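You operate a simulated robot arm through the tools that you are given. There is no shell and no other tool. Be economical: measure what you need, move in short steps, check, and stop when the job is done.

You are at the controls of a simulated robot arm. One attempt, no reset.

Task
The black belt slips: tension it into the green band and try it.
Fine: stop it first; isolator off while you wind, on again after; run it briefly and leave the belt standing.

Only the result counts: the job must be done as asked and must still hold three seconds after the hand-in. Knocking over, shifting, dropping, spilling or breaking anything else fails it.

Robot
A 7-joint arm with a two-finger parallel gripper on a trunk, on a base that drives. Base frame: it is fixed to the floor where the robot stands at the start and does not move with it; the origin is under the middle of the robot, x ahead of it, y to its left, z up. Units: m, degrees, N and s.
With the tool pointing down near the work surface it reaches from about 0.34 to 0.76 m from the robot's upright axis, wherever it stands. Its first joint turns from -115.0 to 115.0 degrees. Places, roughly: belt isolator [0.6, 1.2, 1.2]; belt selector switch [0.6, 0, 1.2]; direction lever of the black belt [0.5, -0.1, 1.2]; green padlock [0.5, 1.25, 1]; jog button of the black belt [0.5, -0.1, 1.1]; speed dial of the black belt [0.5, 0.1, 1.3]; stop button of the black belt [0.5, 0, 1.1]; tension crank of the black belt [0.6, 1.1, 0.5]. Payload 3.91 kg.
The TCP is the grasp point between the finger pads, 0.03 m short of the fingertips. In the tool frame z runs along the fingers and y along their closing line. Largest opening 0.11 m; finger width 0.02, thickness 0.01; the body of the gripper, 0.048 by 0.112 m, starts 0.055 m behind the TCP.
Orientation is told as [roll, pitch, yaw] about the base's x, y, z axes, in that order, counted from this pose: with the fingers straight down and closing along the base's y, the tool's x points along the base's -x, its y along +y and its z along -z.

Tools
- The arm moves only by the tool drive_tool. Its argument "moves" is a list that holds one entry, the list of rows, each a list of 7 numbers: the turn, a rotation vector about the base's x, y, z in degrees, then the shift along the base's x, y, z in m, then the opening in per cent of the stroke, from 0 (shut) to 100 (fully open). In form: [[[ax, ay, az, x, y, z, claw], ...]]. A call has 1 to 12 rows; each row shifts and turns the commanded pose from where the row before left it. A row lasts 0.2 s, in which the tool goes at most 0.05 m and 8.6 degrees; a call with a longer step from one row to the next is refused whole, and so is a gripper value outside its range. A pose out of reach is approached as far as the arm can. The call stops where the force on the tool passes 90 N (or 10 N more than at its start, if that is more) or the arm is blocked; 0.2 s more then pass. The fingers move at their own pace (about 0.108 m/s each) and stop on an object; they squeeze with about 35 N. The grip force told is the motor's: it shows also when the fingers shut on nothing. Time passes only in rows, and 0.2 s behind the last, so rows that do not move let the fingers close. It gives the time, the measured TCP pose, the force on the tool (base axes), the opening and the grip force at its end, in the units of the frame above (readings bear some noise), with the torque about the TCP (base axes, N m) and any sound that the robot's microphone picked up, and new pictures: "views" is both (left out), scene, wrist or none.
- Cameras (640 x 400 px; columns grow to the right, rows downward): "scene" is now at [0.0119, 0.1209, 1.6781]; the picture's right is [-0.25, -0.97, 0.00], its down [-0.64, 0.17, -0.75] and it looks along [0.73, -0.19, -0.66] (base axes); focal length 267 px, centre (320, 200). "wrist" rides on the gripper at [0.072, 0.017, -0.103] in the tool frame; the picture's right is [-0.23, 0.97, 0.00], its down [-0.76, -0.18, -0.62] and it looks along [-0.61, -0.14, 0.78] (tool axes); focal length 222 px, centre (320, 200). There is no depth. A picture from a camera that has moved, and an enlarged one, comes with that camera's place and axes in the base frame and with its lens. The place of the scene camera against the robot may be out by one fixed shift of up to 0.025 m in any direction.
- slide_trunk(by): slides the trunk up (or, below 0, down) by that many m; the arm and the scene camera ride with it, the base frame stays. It gives what a move gives, with no picture.
- roll_base(legs): drives the robot by 1 to 6 legs, each [ahead, turn to the left] in m and degrees, along the robot's own axes; the way and the turn of a leg run together, so that a leg with both is an arc; at most 1.5 m and 180 degrees a leg. The arm and the cameras ride along, it lands a little off, and it stops where it bumps. It gives what a move gives, and a new picture of the scene camera.
- head_to(pan, tilt): turns the head with the scene camera to pan (to the left, within 155 degrees either way) and tilt (down, from -29 to 69), counted from straight ahead of the robot. It gives what a move gives, and a new picture of the scene camera.
- enlarge(camera, box): a new picture of the part [left, top, right, bottom] of that camera's present view, enlarged. The clock stands still meanwhile.
- finish_job(): hands the job in; it is judged then, once.

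Work in short steps. Places have to be worked out from the pictures, the camera data and where the tool is seen: move nearer, look again, correct. Check each grasp and each placing, and mend what went wrong. You have 120 turns and 260 pictures in all, those below and enlarged ones among them. Open the gripper and draw the arm clear of the work before you hand the job in, unless the task says otherwise; then end with one line.

The tools are called as name(argument=value, ...) on one line, values as JSON. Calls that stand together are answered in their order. drive_tool: Moves the arm, as the interface text tells. Its arguments: {"type":"object","properties":{"moves":{"type":"array","items":{"type":"array","items":{"type":"array","items":{"type":"number"}}}},"views":{"type":"string","enum":["both","scene","wrist","none"]}},"required":["moves"]} The other tools are called the same way: slide_trunk (by) slides the trunk up or down; roll_base (legs) drives the base; head_to (pan, tilt) turns the head that bears the scene camera; enlarge (camera, box) takes an enlarged picture of a part of a camera's view; finish_job () hands the job in.

At the start:

```text
clock: 0.0
ee_pos: [0.4622, 0.0615, 1.3272]
orientation: [-0.1, -0.1, -0.1]
ft_force: [0.8, 0.2, -0.2]
wrist_torque: [-0.05, 0.0, 0.0]
finger_gap: 0.1099
grasp_force: 0.0
trunk travel left (down, up): [-0.775, 0.215]
robot x, y, heading: [0.0033, -0.0012, -0.2]
head pan, tilt: [-14.6, 41.1]
```

scene: 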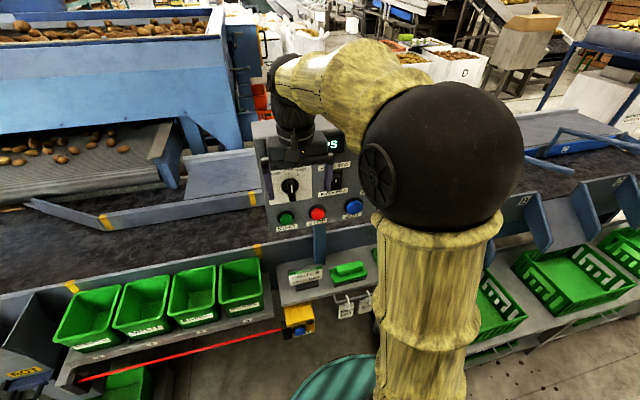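
wrist: 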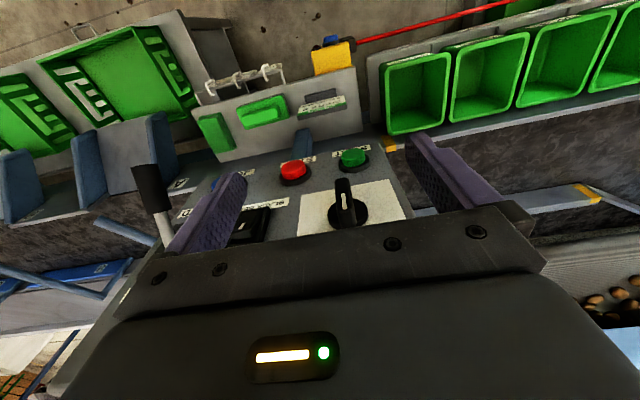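

The panel is visible with green, red, and blue buttons. I'll enlarge it to read the labels.

enlarge(camera="scene", box=[240, 110, 400, 240])

enlarge(camera="wrist", box=[120, 120, 440, 280])

head_to(pan=60, tilt=30)

```text
3.08 times, centred on (320, 175) of scene
camera zoom: at [0.0119, 0.1209, 1.6781], right [-0.25, -0.97, 0.0], down [-0.64, 0.17, -0.75], along [0.73, -0.19, -0.66], focal length 822 px, centre (320, 277)
```

zoom: 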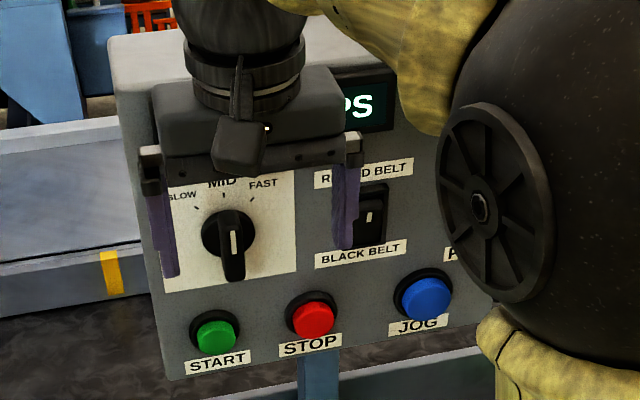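

```text
2.00 times, centred on (280, 200) of wrist
camera zoom: at [0.3887, 0.0789, 1.4306], right [0.23, 0.97, 0.0], down [0.76, -0.18, 0.62], along [0.61, -0.14, -0.78], focal length 444 px, centre (400, 200)
```

zoom: 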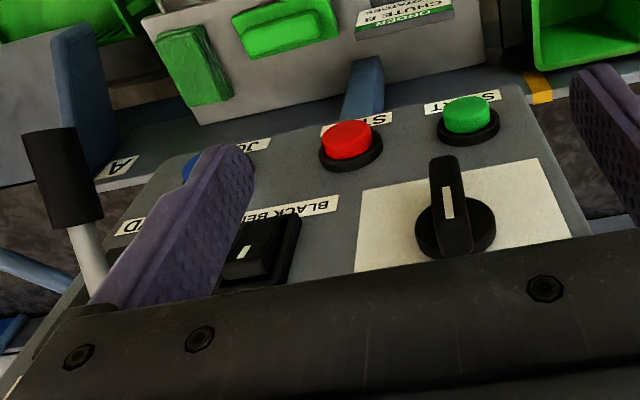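

```text
clock: 1.5
ee_pos: [0.4627, 0.0627, 1.3275]
orientation: [0.0, 0.0, 0.0]
ft_force: [-0.1, -0.3, -0.3]
wrist_torque: [0.01, 0.01, 0.0]
finger_gap: 0.1098
grasp_force: 0.1
trunk travel left (down, up): [-0.775, 0.215]
robot x, y, heading: [0.0013, 0.0021, 0.0]
head pan, tilt: [60.0, 30.0]
camera scene: at [-0.0242, 0.2204, 1.6951], right [0.87, -0.5, 0.0], down [-0.25, -0.43, -0.87], along [0.43, 0.75, -0.5], focal length 267 px, centre (320, 200)
```

scene: 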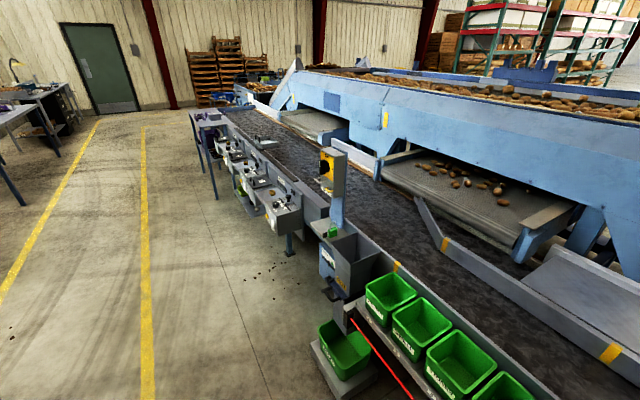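

I'll shift the arm to the left so the panel is clear, then look at it.

drive_tool(moves=[[[0, 0, 0, -0.04, 0.02, 0, 0], [0, 0, 0, -0.03, 0.04, 0, 0], [0, 0, 0, 0, 0.045, 0, 0], [0, 0, 0, 0, 0.045, 0, 0], [0, 0, 0, 0, 0.045, 0, 0], [0, 0, 0, 0, 0.045, 0, 0], [0, 0, 0, 0, 0.04, 0, 0]]], views="none")

head_to(pan=-8, tilt=38)

```text
clock: 3.1
ee_pos: [0.3912, 0.345, 1.3267]
orientation: [-0.1, 0.1, 0.1]
ft_force: [1.4, 0.3, -0.1]
wrist_torque: [0.0, 0.02, -0.01]
finger_gap: 0.0002
grasp_force: 35.2
trunk travel left (down, up): [-0.775, 0.215]
robot x, y, heading: [0.004, -0.0006, 0.0]
head pan, tilt: [60.0, 30.0]
```

```text
clock: 4.5
ee_pos: [0.3904, 0.3439, 1.3281]
orientation: [0.0, 0.0, 0.0]
ft_force: [0.6, -0.7, 0.3]
wrist_torque: [-0.02, 0.01, 0.02]
finger_gap: 0.0002
grasp_force: 35.3
trunk travel left (down, up): [-0.775, 0.215]
robot x, y, heading: [-0.0015, 0.0007, -0.2]
head pan, tilt: [-8.0, 38.0]
camera scene: at [0.0159, 0.1302, 1.6827], right [-0.14, -0.99, 0.0], down [-0.61, 0.09, -0.79], along [0.78, -0.11, -0.62], focal length 267 px, centre (320, 200)
```

scene: 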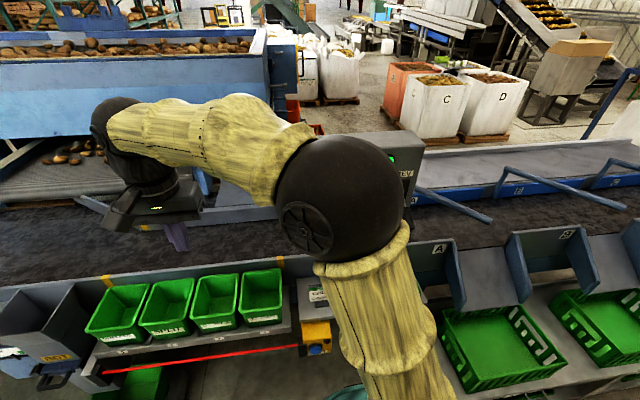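

The elbow hides the panel from here, so I'll swing the arm to the right side instead.

drive_tool(moves=[[[0, 0, 0, 0, -0.05, 0.02, 0], [0, 0, 0, 0, -0.05, 0.02, 0], [0, 0, 0, 0, -0.05, 0.02, 0], [0, 0, 0, 0, -0.05, 0.02, 0], [0, 0, 0, 0, -0.05, 0, 0], [0, 0, 0, 0, -0.05, 0, 0], [0, 0, 0, 0, -0.05, 0, 0], [0, 0, 0, 0, -0.05, 0, 0], [0, 0, 0, 0, -0.05, 0, 0], [0, 0, 0, 0, -0.05, 0, 0], [0, 0, 0, 0, -0.05, 0, 0], [0, 0, 0, 0, -0.05, 0, 0]]], views="scene")

drive_tool(moves=[[[0, 0, 0, 0, -0.05, 0, 0], [0, 0, 0, 0, -0.05, 0, 0], [0, 0, 0, 0, -0.05, 0, 0]]], views="scene")

```text
refused: row 1 steps farther than a row can; nothing moved
```

```text
clock: 5.3
ee_pos: [0.3921, 0.1928, 1.327]
orientation: [0.1, 0.0, 0.0]
ft_force: [-0.3, -0.3, 0.0]
wrist_torque: [0.04, 0.0, 0.05]
finger_gap: 0.0002
grasp_force: 35.3
trunk travel left (down, up): [-0.775, 0.215]
robot x, y, heading: [0.0003, -0.0023, 0.1]
head pan, tilt: [-8.0, 38.0]
camera scene: at [0.0152, 0.1281, 1.6829], right [-0.14, -0.99, 0.0], down [-0.61, 0.09, -0.79], along [0.78, -0.11, -0.62], focal length 267 px, centre (320, 200)
```

scene: 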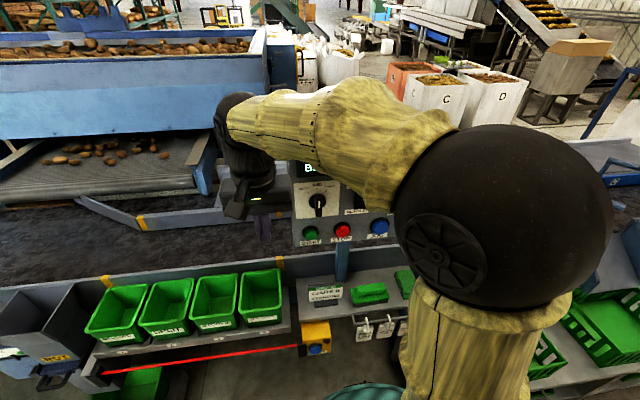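

I'll go on to the right in permissible steps.

drive_tool(moves=[[[0, 0, 0, 0, -0.045, 0.02, 0], [0, 0, 0, 0, -0.045, 0.02, 0], [0, 0, 0, 0, -0.045, 0.02, 0], [0, 0, 0, 0, -0.045, 0.0, 0], [0, 0, 0, 0, -0.045, 0, 0], [0, 0, 0, 0, -0.045, 0, 0], [0, 0, 0, 0, -0.045, 0, 0], [0, 0, 0, 0, -0.045, 0, 0], [0, 0, 0, 0, -0.045, 0, 0]]], views="scene")

enlarge(camera="scene", box=[270, 130, 470, 255])

```text
clock: 7.3
ee_pos: [0.3929, -0.2136, 1.3885]
orientation: [0.1, 0.1, 0.2]
ft_force: [-0.5, -0.1, -0.1]
wrist_torque: [0.04, -0.01, 0.0]
finger_gap: 0.0001
grasp_force: 34.9
trunk travel left (down, up): [-0.775, 0.215]
robot x, y, heading: [0.0031, -0.0003, 0.0]
head pan, tilt: [-8.0, 38.0]
camera scene: at [0.0163, 0.1285, 1.6829], right [-0.14, -0.99, 0.0], down [-0.61, 0.09, -0.79], along [0.78, -0.11, -0.62], focal length 267 px, centre (320, 200)
```

scene: 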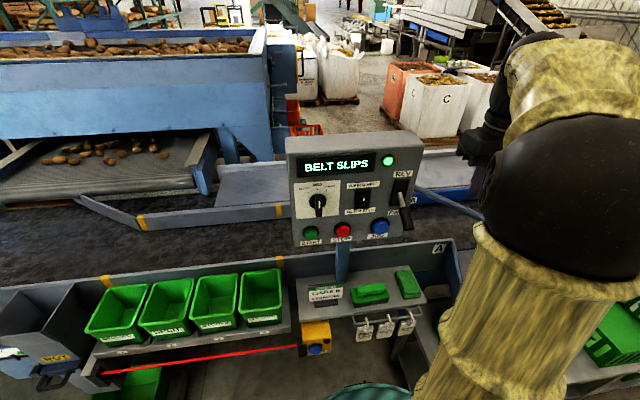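

```text
3.20 times, centred on (370, 192) of scene
camera zoom: at [0.0163, 0.1285, 1.6829], right [-0.14, -0.99, 0.0], down [-0.61, 0.09, -0.79], along [0.78, -0.11, -0.62], focal length 855 px, centre (160, 224)
```

zoom: 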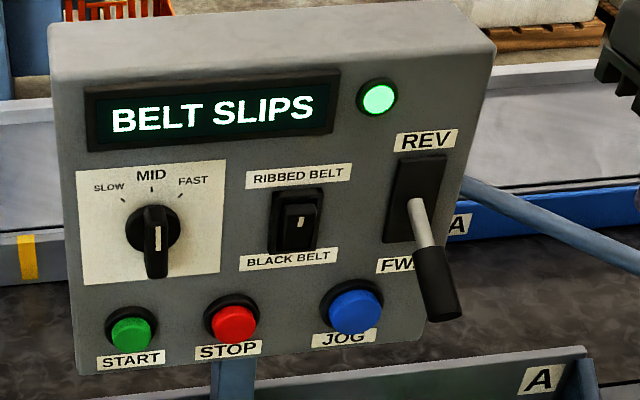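

The black belt is running (lamp on, "BELT SLIPS"). I'll look tightly at the selector rocker and dial before touching anything.

enlarge(camera="scene", box=[340, 170, 388, 220])

drive_tool(moves=[[[0, -8, 0, 0, 0, 0, 0], [0, -8, 0, 0, 0, 0, 0], [0, -8, 0, 0, 0, 0, 0], [0, -8, 0, 0, 0, 0, 0], [0, -8, 0, 0, 0, 0, 0], [0, -8, 0, 0, 0, 0, 0], [0, -8, 0, 0, 0, 0, 0], [0, -8, 0, 0, 0, 0, 0], [0, -8, 0, 0, 0, 0, 0]]])

```text
8.00 times, centred on (364, 195) of scene
camera zoom: at [0.0163, 0.1285, 1.6829], right [-0.14, -0.99, 0.0], down [-0.61, 0.09, -0.79], along [0.78, -0.11, -0.62], focal length 2137 px, centre (-32, 240)
```

zoom: 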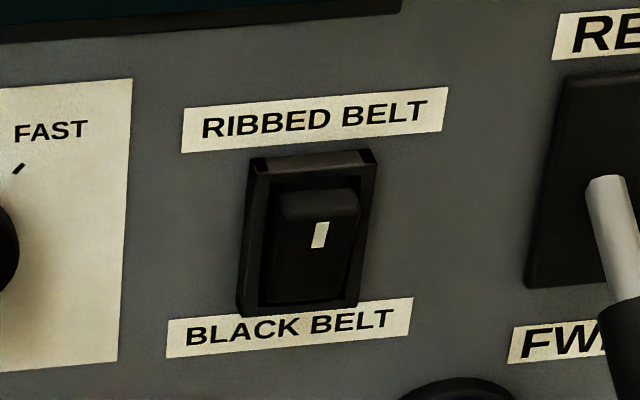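

```text
clock: 9.3
ee_pos: [0.3921, -0.2148, 1.3891]
orientation: [-0.1, -72.1, -0.1]
ft_force: [0.8, 0.2, 0.7]
wrist_torque: [0.02, 0.0, 0.0]
finger_gap: 0.0
grasp_force: 35.1
trunk travel left (down, up): [-0.775, 0.215]
robot x, y, heading: [-0.0017, -0.0022, -0.2]
head pan, tilt: [-8.0, 38.0]
camera scene: at [0.0158, 0.1297, 1.6828], right [-0.14, -0.99, 0.0], down [-0.61, 0.09, -0.79], along [0.78, -0.11, -0.62], focal length 267 px, centre (320, 200)
camera wrist: at [0.2706, -0.1972, 1.3502], right [0.07, 0.97, 0.22], down [-0.36, -0.18, 0.92], along [0.93, -0.14, 0.34], focal length 222 px, centre (320, 200)
```

scene: 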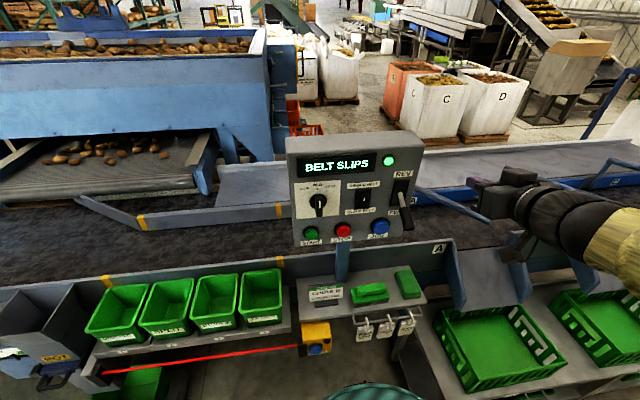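
wrist: 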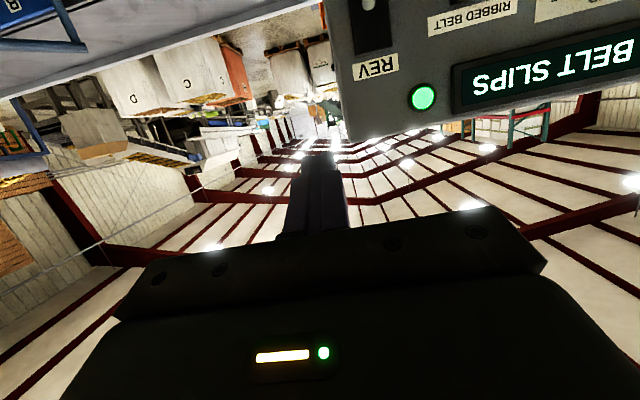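

The tool points forward and down a bit, and it works well there. From the views I place the stop button's front at about (0.546, 0.0, 1.147); I'll go in front of it and check.

drive_tool(moves=[[[0, 0, 0, -0.01, 0.043, 0, 0], [0, 0, 0, 0, 0.043, 0, 0], [0, 0, 0, 0, 0.043, 0, 0], [0, 0, 0, 0, 0.043, 0, 0], [0, 0, 0, 0, 0.043, 0, 0], [0, 0, 0, 0, 0, -0.043, 0], [0, 0, 0, 0, 0, -0.043, 0], [0, 0, 0, 0, 0, -0.043, 0], [0, 0, 0, 0, 0, -0.043, 0], [0, 0, 0, 0, 0, -0.043, 0], [0, 0, 0, 0.03, 0, 0, 0], [0, 0, 0, 0.03, 0, 0, 0]]])

enlarge(camera="scene", box=[270, 130, 470, 255])

```text
clock: 11.3
ee_pos: [0.4645, -0.1521, 1.2513]
orientation: [-4.1, -76.3, 4.4]
ft_force: [-48.5, 7.9, 51.3]
wrist_torque: [0.41, -0.51, 0.3]
finger_gap: 0.0001
grasp_force: 35.2
out of reach, approached as far as the arm can: row 2, 3, 4, 5, 6, 7, 8, 9, 10
trunk travel left (down, up): [-0.775, 0.215]
robot x, y, heading: [0.0025, -0.0016, 0.0]
head pan, tilt: [-8.0, 38.0]
stopped in row 10: the force on the tool passed its limit (the readings are from after the stop); the commanded pose is now the measured one
camera scene: at [0.0007, 0.1317, 1.6836], right [-0.14, -0.99, 0.0], down [-0.6, 0.08, -0.79], along [0.79, -0.11, -0.61], focal length 267 px, centre (320, 200)
camera wrist: at [0.3466, -0.1379, 1.2037], right [0.05, 0.98, 0.2], down [-0.42, -0.16, 0.89], along [0.9, -0.13, 0.41], focal length 222 px, centre (320, 200)
```

scene: 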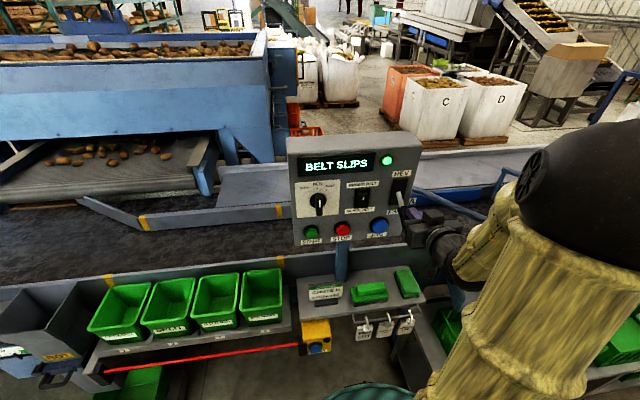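
wrist: 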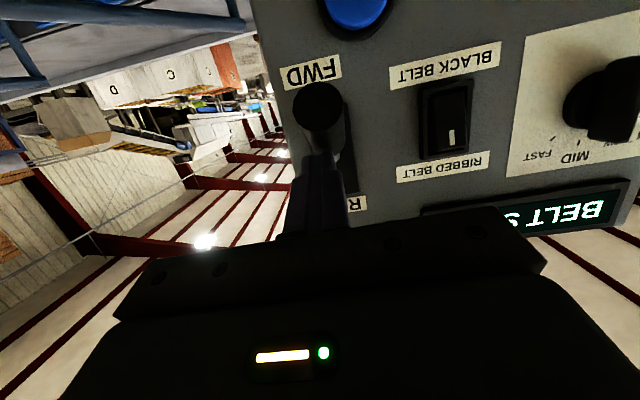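

```text
3.20 times, centred on (370, 192) of scene
camera zoom: at [0.0007, 0.1317, 1.6836], right [-0.14, -0.99, 0.0], down [-0.6, 0.08, -0.79], along [0.79, -0.11, -0.61], focal length 855 px, centre (160, 224)
```

zoom: 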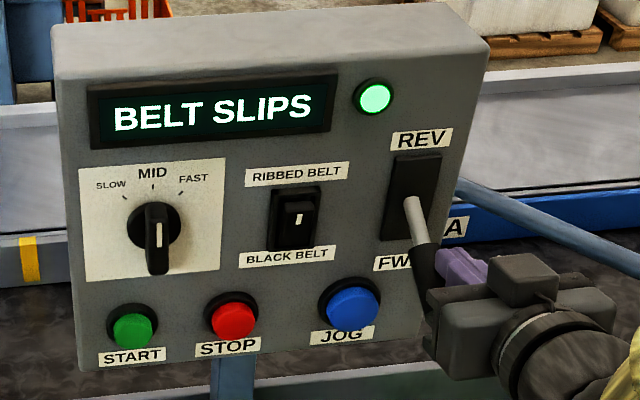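

The folded arm couldn't reach there and drifted against the lever (still at FWD). I'll back the base away, which pulls the tool straight off the lever and gives the arm more room.

roll_base(legs=[[-0.25, 0]])

enlarge(camera="scene", box=[270, 110, 470, 235])

```text
clock: 13.1
ee_pos: [0.2216, -0.1531, 1.241]
orientation: [-2.5, -74.9, 3.0]
ft_force: [0.5, -0.3, -0.1]
wrist_torque: [0.0, -0.02, -0.02]
finger_gap: 0.0
grasp_force: 34.9
trunk travel left (down, up): [-0.775, 0.215]
robot x, y, heading: [-0.2502, -0.003, 0.1]
head pan, tilt: [-8.0, 38.0]
camera scene: at [-0.2376, 0.1298, 1.6828], right [-0.14, -0.99, 0.0], down [-0.61, 0.08, -0.79], along [0.78, -0.11, -0.61], focal length 267 px, centre (320, 200)
```

scene: 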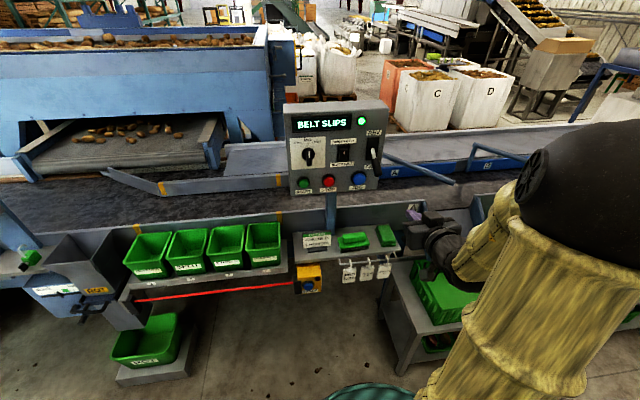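

```text
3.20 times, centred on (370, 172) of scene
camera zoom: at [-0.2376, 0.1298, 1.6828], right [-0.14, -0.99, 0.0], down [-0.61, 0.08, -0.79], along [0.78, -0.11, -0.61], focal length 855 px, centre (160, 288)
```

zoom: 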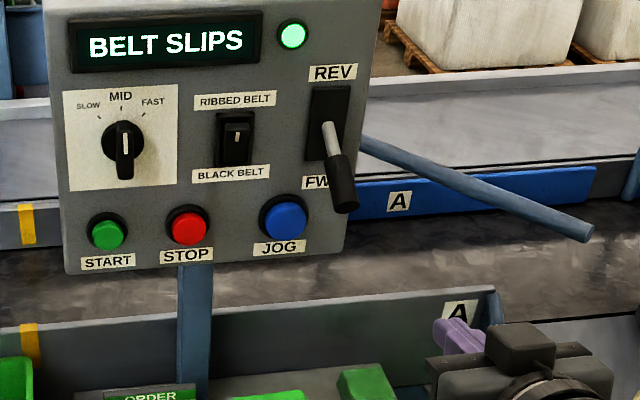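

The panel is unharmed. I'll move over and forward to the stop button.

drive_tool(moves=[[[0, 0, 0, 0, 0.04, 0, 0], [0, 0, 0, 0, 0.04, -0.02, 0], [0, 0, 0, 0, 0.04, -0.02, 0], [0, 0, 0, 0, 0.033, -0.02, 0], [0, 0, 0, 0.045, 0, 0, 0], [0, 0, 0, 0.045, 0, -0.009, 0], [0, 0, 0, 0.045, 0, 0, 0], [0, 0, 0, 0.045, 0, 0, 0], [0, 0, 0, 0.03, 0, 0, 0]]])

enlarge(camera="scene", box=[270, 110, 470, 235])

```text
clock: 15.1
ee_pos: [0.4835, -0.046, 1.1974]
orientation: [-2.6, -74.8, 3.0]
ft_force: [-0.2, -0.3, -0.4]
wrist_torque: [0.0, 0.0, -0.01]
finger_gap: 0.0001
grasp_force: 35.7
out of reach, approached as far as the arm can: row 1, 2, 3, 4
trunk travel left (down, up): [-0.775, 0.215]
robot x, y, heading: [-0.2484, 0.0004, 0.2]
head pan, tilt: [-8.0, 38.0]
camera scene: at [-0.2352, 0.1302, 1.6827], right [-0.14, -0.99, 0.0], down [-0.61, 0.08, -0.79], along [0.78, -0.11, -0.62], focal length 267 px, centre (320, 200)
camera wrist: at [0.3639, -0.0315, 1.1537], right [0.05, 0.98, 0.21], down [-0.4, -0.17, 0.9], along [0.91, -0.13, 0.38], focal length 222 px, centre (320, 200)
```

scene: 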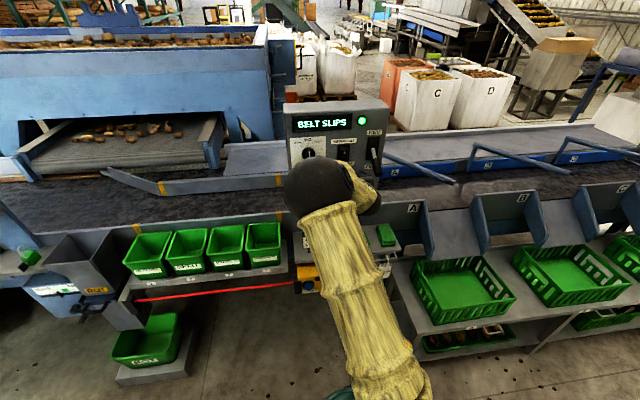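
wrist: 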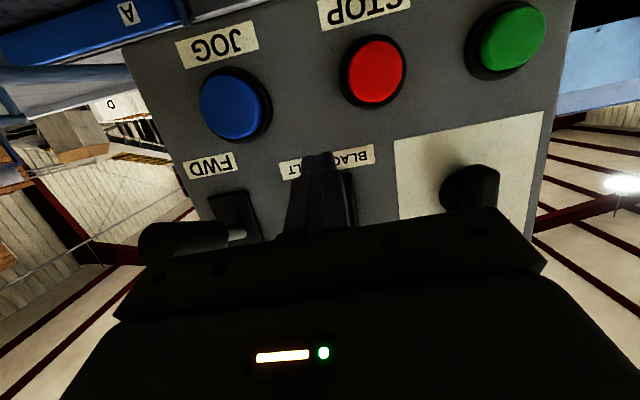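

```text
3.20 times, centred on (370, 172) of scene
camera zoom: at [-0.2352, 0.1302, 1.6827], right [-0.14, -0.99, 0.0], down [-0.61, 0.08, -0.79], along [0.78, -0.11, -0.62], focal length 855 px, centre (160, 288)
```

zoom: 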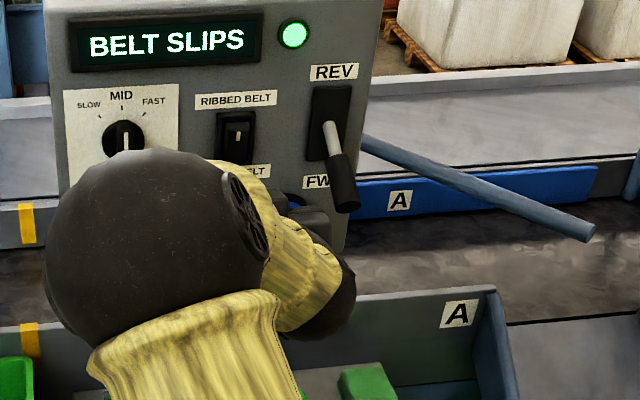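

The wrist view agrees: stop centre about (0.546, 0.002, 1.142). I'll line the tip up and push gently.

drive_tool(moves=[[[0, 0, 0, -0.02, 0, 0, 0], [0, 0, 0, 0, 0.024, -0.024, 0], [0, 0, 0, 0, 0.024, -0.024, 0], [0, 0, 0, 0, 0, 0, 0], [0, 0, 0, 0.02, 0, 0, 0]]])

```text
clock: 16.3
ee_pos: [0.4829, -0.0011, 1.1497]
orientation: [-2.6, -74.9, 3.1]
ft_force: [-0.3, -0.9, -0.7]
wrist_torque: [0.04, -0.01, 0.01]
finger_gap: 0.0
grasp_force: 35.2
trunk travel left (down, up): [-0.775, 0.215]
robot x, y, heading: [-0.2498, -0.0013, 0.3]
head pan, tilt: [-8.0, 38.0]
camera scene: at [-0.2349, 0.1311, 1.6826], right [-0.14, -0.99, 0.0], down [-0.61, 0.08, -0.79], along [0.78, -0.11, -0.62], focal length 267 px, centre (320, 200)
camera wrist: at [0.3629, 0.0146, 1.1053], right [0.05, 0.98, 0.21], down [-0.4, -0.17, 0.9], along [0.91, -0.13, 0.38], focal length 222 px, centre (320, 200)
```

scene: 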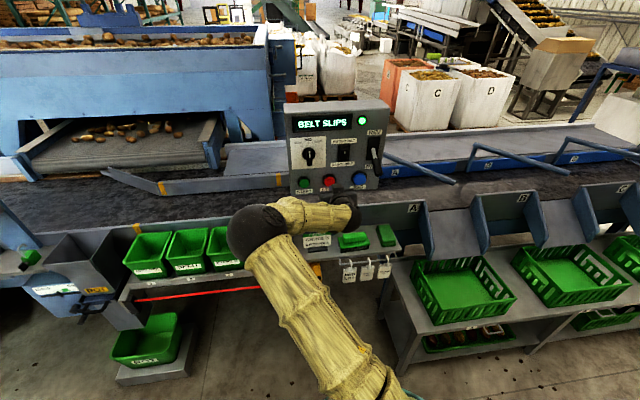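
wrist: 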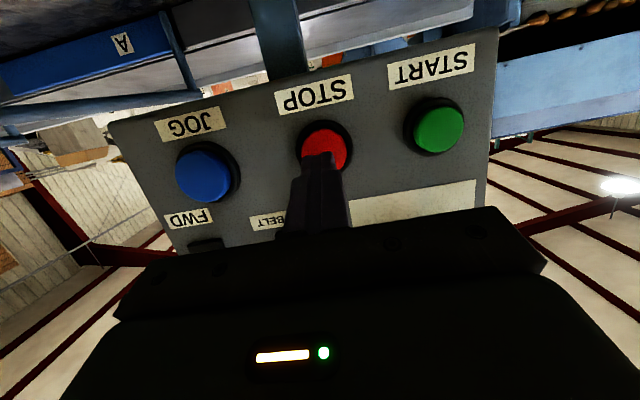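

The finger lies right on the stop button's line in the wrist view. I'll push forward about 3.5 cm in small rows.

drive_tool(moves=[[[0, 0, 0, 0.01, 0, -0.001, 0], [0, 0, 0, 0.01, 0, -0.001, 0], [0, 0, 0, 0.008, 0, 0, 0], [0, 0, 0, 0.006, 0, 0, 0], [0, 0, 0, 0.005, 0, 0, 0]]])

enlarge(camera="scene", box=[270, 90, 430, 200])

```text
clock: 17.5
ee_pos: [0.5169, -0.0008, 1.1476]
orientation: [-2.6, -74.7, 2.9]
ft_force: [-32.9, 3.1, -6.7]
wrist_torque: [0.2, 0.12, 0.1]
finger_gap: 0.0
grasp_force: 35.0
trunk travel left (down, up): [-0.775, 0.215]
robot x, y, heading: [-0.2512, 0.0016, -0.1]
head pan, tilt: [-8.0, 38.0]
heard: click
camera scene: at [-0.2422, 0.1303, 1.6827], right [-0.14, -0.99, 0.0], down [-0.61, 0.08, -0.79], along [0.78, -0.11, -0.61], focal length 267 px, centre (320, 200)
camera wrist: at [0.3967, 0.0143, 1.1042], right [0.05, 0.98, 0.21], down [-0.4, -0.17, 0.9], along [0.92, -0.13, 0.38], focal length 222 px, centre (320, 200)
```

scene: 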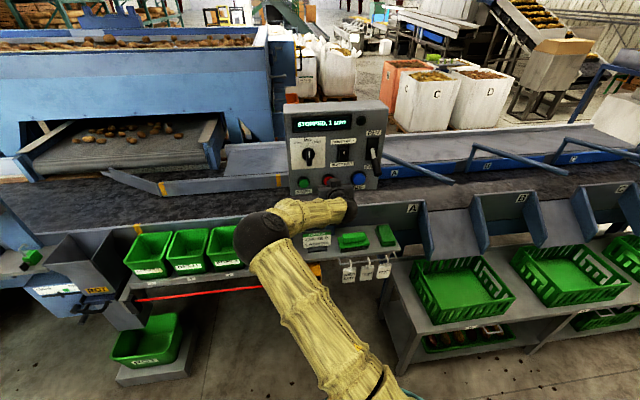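
wrist: 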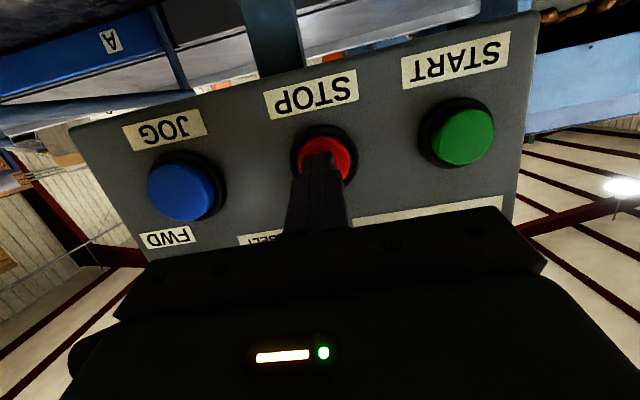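

```text
3.64 times, centred on (350, 145) of scene
camera zoom: at [-0.2422, 0.1303, 1.6827], right [-0.14, -0.99, 0.0], down [-0.61, 0.08, -0.79], along [0.78, -0.11, -0.61], focal length 972 px, centre (211, 400)
```

zoom: 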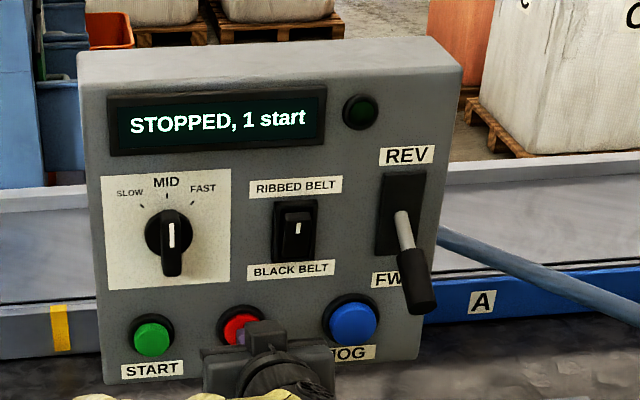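

Stopped: lamp off, "STOPPED, 1 start". I'll retract the tool, and go to the isolator/crank area by turning left, driving, and turning back.

drive_tool(moves=[[[0, 0, 0, -0.02, 0, 0, 0], [0, 0, 0, -0.045, 0, 0, 0], [0, 0, 0, -0.045, 0, 0.02, 0], [0, 0, 0, -0.045, 0, 0.02, 0], [0, 0, 0, -0.04, 0, 0.02, 0]]], views="none")

roll_base(legs=[[-0.15, 0], [0, 90], [1.05, 0], [0, -90]])

head_to(pan=8, tilt=35)

```text
clock: 18.7
ee_pos: [0.3236, 0.0011, 1.2076]
orientation: [-2.4, -75.0, 2.9]
ft_force: [0.4, -0.4, -0.1]
wrist_torque: [-0.01, -0.01, 0.03]
finger_gap: 0.0001
grasp_force: 34.8
trunk travel left (down, up): [-0.775, 0.215]
robot x, y, heading: [-0.2518, -0.0012, -0.0]
head pan, tilt: [-8.0, 38.0]
```

```text
clock: 32.7
ee_pos: [0.1718, 1.0462, 1.2075]
orientation: [-2.5, -74.8, 3.7]
ft_force: [-0.2, -0.5, -0.1]
wrist_torque: [-0.01, 0.01, 0.01]
finger_gap: 0.0001
grasp_force: 35.0
trunk travel left (down, up): [-0.775, 0.215]
robot x, y, heading: [-0.4065, 1.0368, 1.0]
head pan, tilt: [-8.0, 38.0]
camera scene: at [-0.3905, 1.1685, 1.6827], right [-0.13, -0.99, 0.0], down [-0.61, 0.08, -0.79], along [0.78, -0.1, -0.62], focal length 267 px, centre (320, 200)
```

scene: 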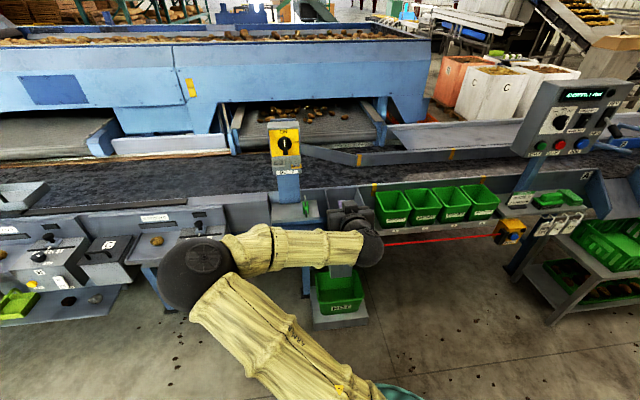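

```text
clock: 33.5
ee_pos: [0.1713, 1.0463, 1.2078]
orientation: [-2.5, -74.8, 3.7]
ft_force: [-0.3, 0.5, -0.5]
wrist_torque: [0.04, 0.0, 0.02]
finger_gap: 0.0
grasp_force: 35.0
trunk travel left (down, up): [-0.775, 0.215]
robot x, y, heading: [-0.3994, 1.0385, 1.0]
head pan, tilt: [8.0, 35.0]
camera scene: at [-0.3892, 1.1928, 1.6873], right [0.15, -0.99, 0.0], down [-0.57, -0.09, -0.82], along [0.81, 0.12, -0.57], focal length 267 px, centre (320, 200)
```

scene: 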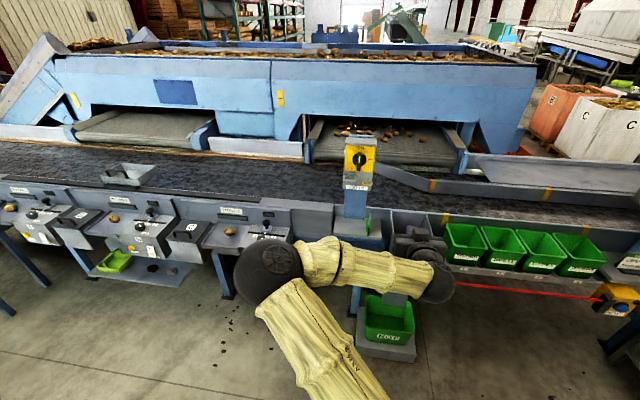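

The isolator is the yellow box on the post. Enlarging it, and raising the arm out of the way to see the crank.

enlarge(camera="scene", box=[325, 125, 405, 205])

drive_tool(moves=[[[0, 0, 0, 0, -0.045, 0, 0], [0, 0, 0, 0, -0.045, 0.02, 0], [0, 0, 0, 0, -0.045, 0.02, 0], [0, 0, 0, 0, -0.045, 0.02, 0], [0, 0, 0, 0, -0.045, 0.02, 0], [0, 0, 0, 0, -0.045, 0.02, 0], [0, 0, 0, 0, -0.045, 0, 0], [0, 0, 0, 0, -0.045, 0, 0]]], views="scene")

enlarge(camera="scene", box=[300, 130, 460, 340])

```text
5.00 times, centred on (365, 165) of scene
camera zoom: at [-0.3892, 1.1928, 1.6873], right [0.15, -0.99, 0.0], down [-0.57, -0.09, -0.82], along [0.81, 0.12, -0.57], focal length 1336 px, centre (95, 375)
```

zoom: 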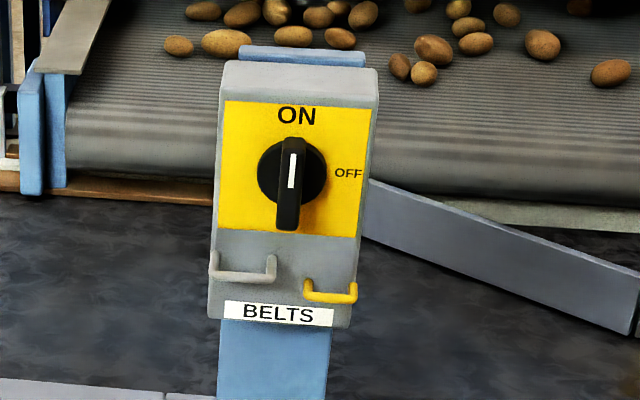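

```text
clock: 35.3
ee_pos: [0.1735, 0.6827, 1.3076]
orientation: [-2.1, -74.8, 3.5]
ft_force: [0.0, 0.5, -0.1]
wrist_torque: [0.02, -0.03, 0.05]
finger_gap: 0.0
grasp_force: 34.6
trunk travel left (down, up): [-0.775, 0.215]
robot x, y, heading: [-0.4054, 1.0378, 0.5]
head pan, tilt: [8.0, 35.0]
camera scene: at [-0.3896, 1.1906, 1.6876], right [0.15, -0.99, 0.0], down [-0.57, -0.09, -0.82], along [0.81, 0.13, -0.57], focal length 267 px, centre (320, 200)
```

scene: 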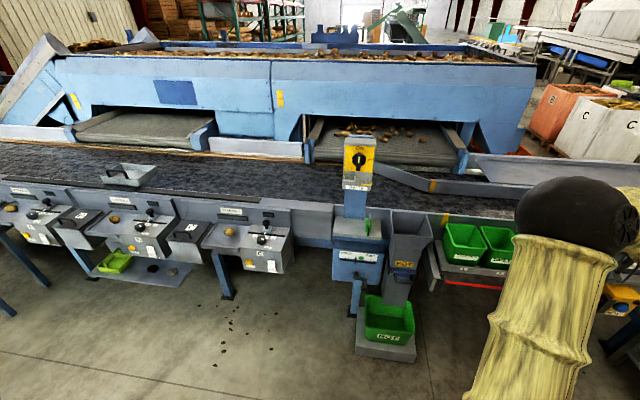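

```text
1.90 times, centred on (380, 235) of scene
camera zoom: at [-0.3896, 1.1906, 1.6876], right [0.15, -0.99, 0.0], down [-0.57, -0.09, -0.82], along [0.81, 0.13, -0.57], focal length 509 px, centre (206, 133)
```

zoom: 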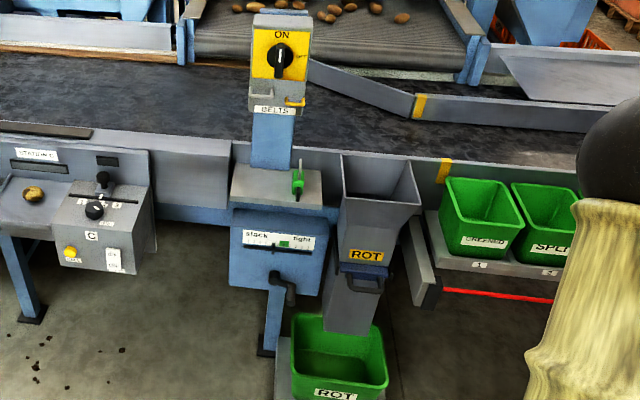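

enlarge(camera="scene", box=[320, 205, 420, 300])

```text
4.21 times, centred on (370, 252) of scene
camera zoom: at [-0.3896, 1.1906, 1.6876], right [0.15, -0.99, 0.0], down [-0.57, -0.09, -0.82], along [0.81, 0.13, -0.57], focal length 1125 px, centre (110, -21)
```

zoom: 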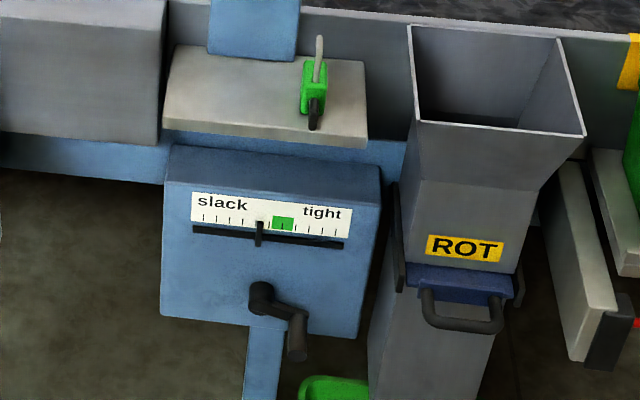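

The green padlock stands on the shelf (leave it alone); the gauge pointer is just left of the green mark and the crank is under it. First the isolator: I'll drive a little closer.

roll_base(legs=[[0.17, 0]])

drive_tool(moves=[[[0, -7, 0, 0, 0.045, 0, 0], [0, -7, 0, 0, 0.045, 0, 0], [2, 0, -3, 0, 0.045, 0, 50], [0, 0, 0, 0, 0.045, 0, 50], [0, 0, 0, 0, 0.045, 0, 50], [0, 0, 0, 0, 0.045, -0.02, 50], [0, 0, 0, 0, 0.045, -0.02, 50], [0, 0, 0, 0, 0.045, -0.02, 50], [0, 0, 0, 0, 0.045, -0.02, 50], [0, 0, 0, 0, 0.045, 0, 50], [0, 0, 0, 0, 0.045, 0, 50], [0, 0, 0, 0, 0.017, 0, 50]]])

```text
clock: 36.7
ee_pos: [0.3444, 0.6875, 1.3068]
orientation: [-2.5, -74.8, 3.7]
ft_force: [0.6, -0.3, 0.3]
wrist_torque: [0.01, 0.0, 0.02]
finger_gap: 0.0002
grasp_force: 35.0
trunk travel left (down, up): [-0.775, 0.215]
robot x, y, heading: [-0.2361, 1.0408, 0.7]
head pan, tilt: [8.0, 35.0]
camera scene: at [-0.2173, 1.1951, 1.6872], right [0.15, -0.99, 0.0], down [-0.57, -0.09, -0.82], along [0.81, 0.13, -0.57], focal length 267 px, centre (320, 200)
```

scene: 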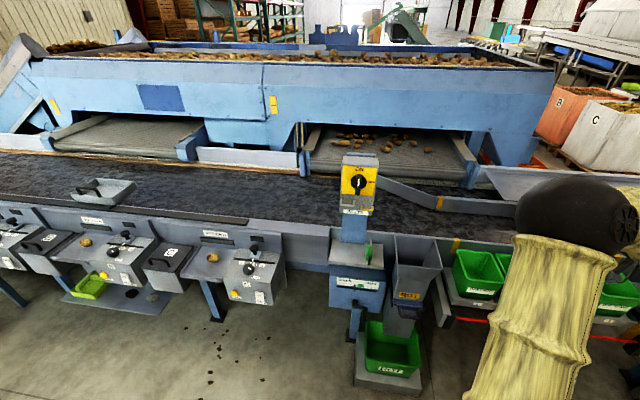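

```text
clock: 39.3
ee_pos: [0.3444, 1.1137, 1.2694]
orientation: [41.4, -88.5, -43.2]
ft_force: [0.1, -0.5, -0.9]
wrist_torque: [-0.03, 0.01, -0.01]
finger_gap: 0.0553
grasp_force: 0.0
out of reach, approached as far as the arm can: row 8, 9
trunk travel left (down, up): [-0.775, 0.215]
robot x, y, heading: [-0.2356, 1.0379, 0.4]
head pan, tilt: [8.0, 35.0]
camera scene: at [-0.2185, 1.1962, 1.6872], right [0.15, -0.99, 0.0], down [-0.57, -0.09, -0.82], along [0.81, 0.13, -0.57], focal length 267 px, centre (320, 200)
camera wrist: at [0.2398, 1.1351, 1.1989], right [0.04, 0.97, 0.24], down [-0.61, -0.17, 0.77], along [0.79, -0.18, 0.59], focal length 222 px, centre (320, 200)
```

scene: 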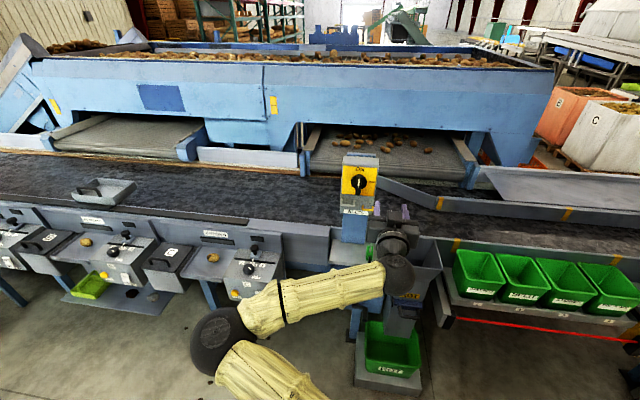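
wrist: 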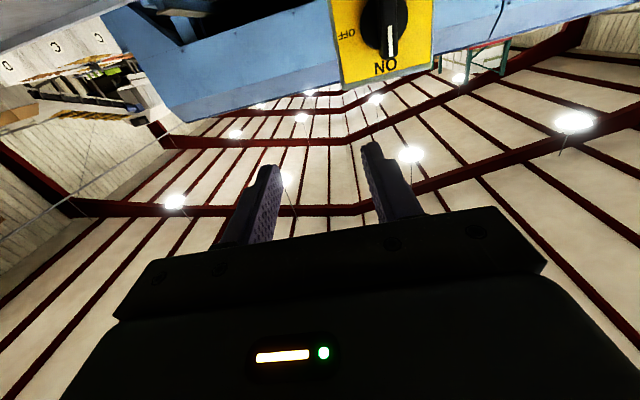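

Triangulated: knob near (0.56, 1.194, 1.212). I'll align in front of it and move closer for a check.

drive_tool(moves=[[[0, 0, 0, 0, 0.04, -0.028, 50], [0, 0, 0, 0, 0.04, -0.028, 50], [0, 0, 0, 0.04, 0, 0, 50], [0, 0, 0, 0.04, 0, 0, 50], [0, 0, 0, 0.03, 0, 0, 50]]])

enlarge(camera="scene", box=[300, 130, 420, 250])

```text
clock: 40.5
ee_pos: [0.4535, 1.1923, 1.215]
orientation: [41.9, -88.4, -43.8]
ft_force: [0.1, -0.7, 0.6]
wrist_torque: [0.0, -0.03, -0.03]
finger_gap: 0.0551
grasp_force: 0.1
trunk travel left (down, up): [-0.775, 0.215]
robot x, y, heading: [-0.235, 1.0367, 0.7]
head pan, tilt: [8.0, 35.0]
camera scene: at [-0.2182, 1.1952, 1.6872], right [0.15, -0.99, 0.0], down [-0.57, -0.09, -0.82], along [0.81, 0.13, -0.57], focal length 267 px, centre (320, 200)
camera wrist: at [0.3491, 1.2145, 1.1441], right [0.04, 0.97, 0.25], down [-0.61, -0.17, 0.77], along [0.79, -0.18, 0.59], focal length 222 px, centre (320, 200)
```

scene: 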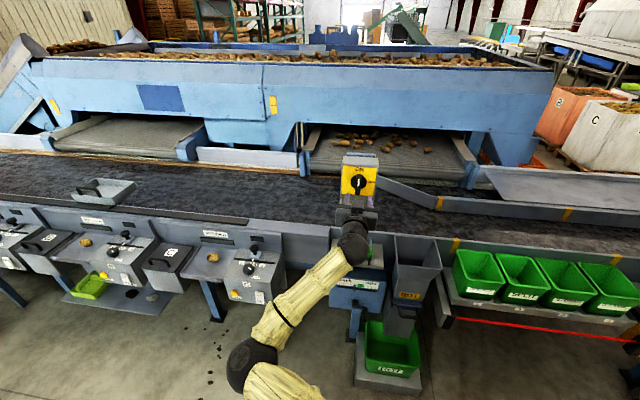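
wrist: 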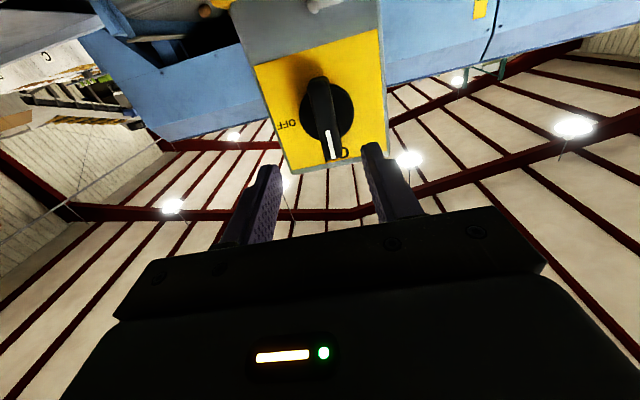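

```text
3.33 times, centred on (360, 190) of scene
camera zoom: at [-0.2182, 1.1952, 1.6872], right [0.15, -0.99, 0.0], down [-0.57, -0.09, -0.82], along [0.81, 0.13, -0.57], focal length 891 px, centre (187, 233)
```

zoom: 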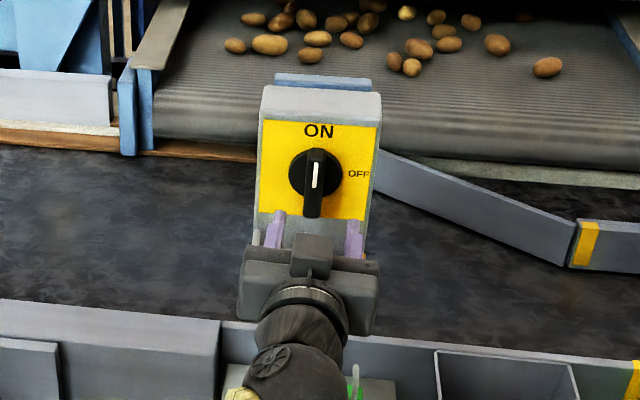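

The fingers straddle the knob's line. I'll advance to just about the bar's front and look.

drive_tool(moves=[[[0, 0, 0, 0.03, 0.003, 0, 50], [0, 0, 0, 0.03, 0.002, 0, 50], [0, 0, 0, 0.02, 0, 0, 50]]])

enlarge(camera="scene", box=[320, 140, 400, 220])

enlarge(camera="wrist", box=[200, 100, 440, 250])

```text
clock: 41.3
ee_pos: [0.532, 1.1965, 1.2131]
orientation: [41.2, -88.4, -43.1]
ft_force: [-0.1, -0.7, -0.7]
wrist_torque: [0.0, 0.01, 0.0]
finger_gap: 0.0551
grasp_force: 0.1
trunk travel left (down, up): [-0.775, 0.215]
robot x, y, heading: [-0.237, 1.0401, 0.6]
head pan, tilt: [8.0, 35.0]
camera scene: at [-0.2185, 1.1952, 1.6873], right [0.15, -0.99, 0.0], down [-0.57, -0.09, -0.82], along [0.81, 0.13, -0.57], focal length 267 px, centre (320, 200)
camera wrist: at [0.4276, 1.2191, 1.1425], right [0.04, 0.97, 0.25], down [-0.61, -0.17, 0.77], along [0.79, -0.18, 0.59], focal length 222 px, centre (320, 200)
```

scene: 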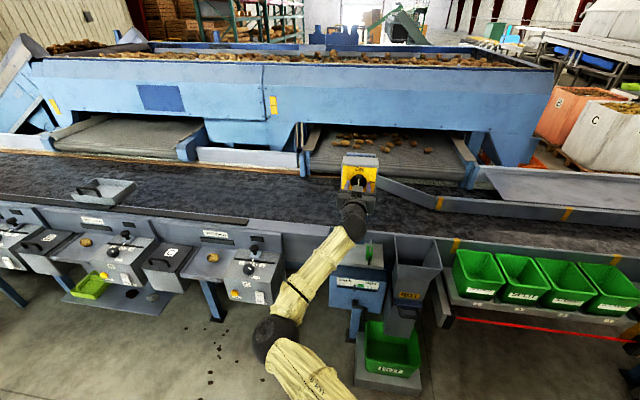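
wrist: 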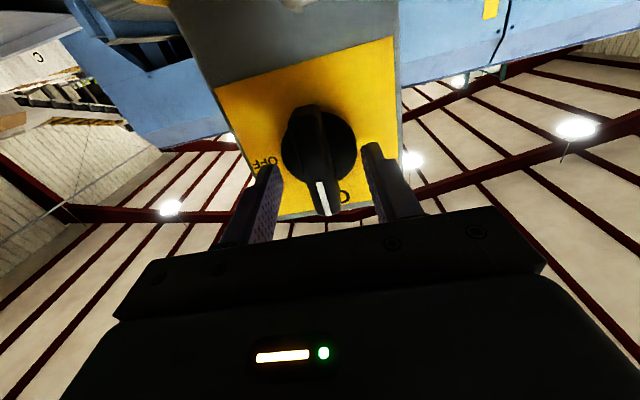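

```text
5.00 times, centred on (360, 180) of scene
camera zoom: at [-0.2185, 1.1952, 1.6873], right [0.15, -0.99, 0.0], down [-0.57, -0.09, -0.82], along [0.81, 0.13, -0.57], focal length 1336 px, centre (120, 300)
```

zoom: 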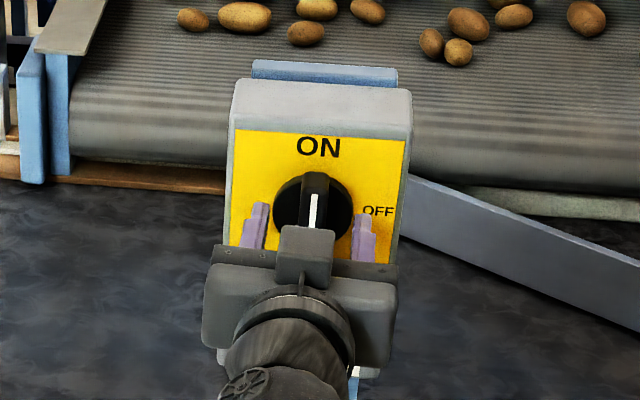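

```text
2.67 times, centred on (320, 175) of wrist
camera zoom: at [0.4276, 1.2191, 1.1425], right [0.04, 0.97, 0.25], down [-0.61, -0.17, 0.77], along [0.79, -0.18, 0.59], focal length 592 px, centre (320, 267)
```

zoom: 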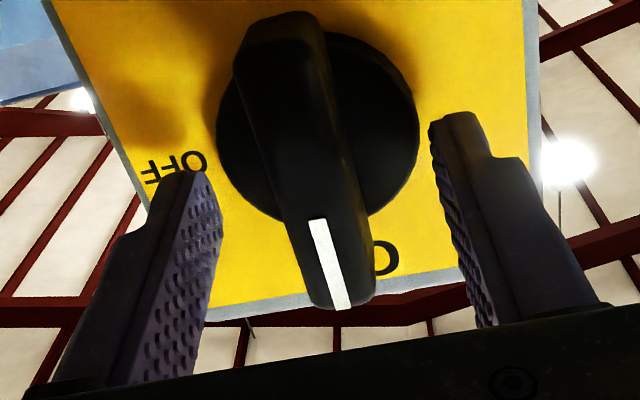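

The bar is between the fingers. I'll go 1.5 cm further and close on it.

drive_tool(moves=[[[0, 0, 0, 0.01, -0.001, 0.002, 50], [0, 0, 0, 0.007, 0, 0.001, 50], [0, 0, 0, 0, 0, 0, 0], [0, 0, 0, 0, 0, 0, 0]]], views="wrist")

```text
clock: 42.3
ee_pos: [0.5487, 1.1976, 1.2163]
orientation: [40.5, -88.4, -42.4]
ft_force: [-9.0, 1.8, -3.5]
wrist_torque: [0.01, 0.12, 0.87]
finger_gap: 0.0538
grasp_force: 45.0
trunk travel left (down, up): [-0.775, 0.215]
robot x, y, heading: [-0.2343, 1.0399, 1.0]
head pan, tilt: [8.0, 35.0]
camera wrist: at [0.4436, 1.2183, 1.1462], right [0.04, 0.97, 0.24], down [-0.61, -0.17, 0.77], along [0.79, -0.18, 0.59], focal length 222 px, centre (320, 200)
```

wrist: 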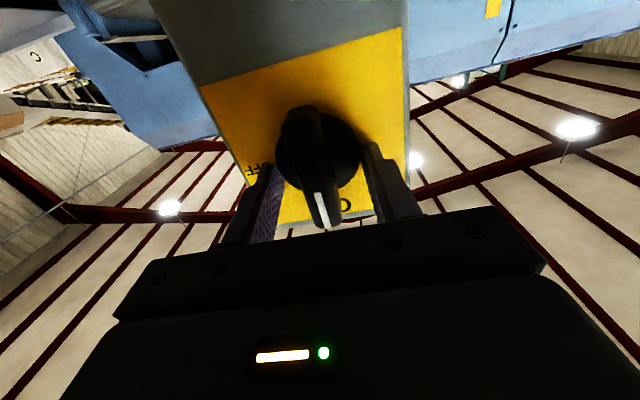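

The fingers closed on the disc (gap 5.4 cm), so I'm too deep. Open, back off 1.2 cm, close on the bar.

drive_tool(moves=[[[0, 0, 0, 0, 0, 0, 52], [0, 0, 0, -0.013, 0, 0, 52], [0, 0, 0, 0, 0, 0, 0], [0, 0, 0, 0, 0, 0, 0], [0, 0, 0, 0, 0, 0, 0]]], views="wrist")

```text
clock: 43.5
ee_pos: [0.5351, 1.1962, 1.2173]
orientation: [43.7, -88.5, -45.5]
ft_force: [1.0, 3.5, 5.0]
wrist_torque: [0.05, -0.18, 1.19]
finger_gap: 0.0185
grasp_force: 44.6
trunk travel left (down, up): [-0.775, 0.215]
robot x, y, heading: [-0.2368, 1.0422, 0.7]
head pan, tilt: [8.0, 35.0]
camera wrist: at [0.4312, 1.2181, 1.1474], right [0.04, 0.97, 0.25], down [-0.61, -0.17, 0.77], along [0.79, -0.18, 0.59], focal length 222 px, centre (320, 200)
```

wrist: 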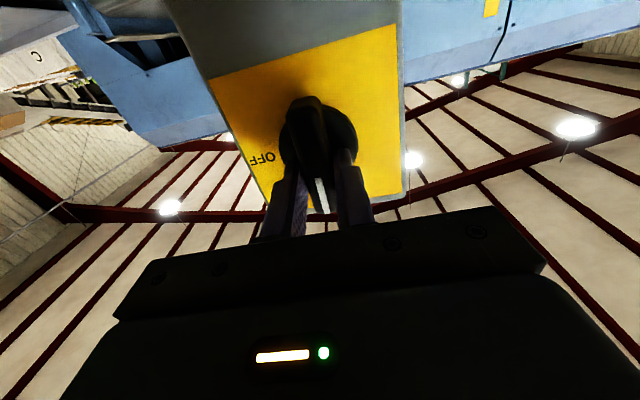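

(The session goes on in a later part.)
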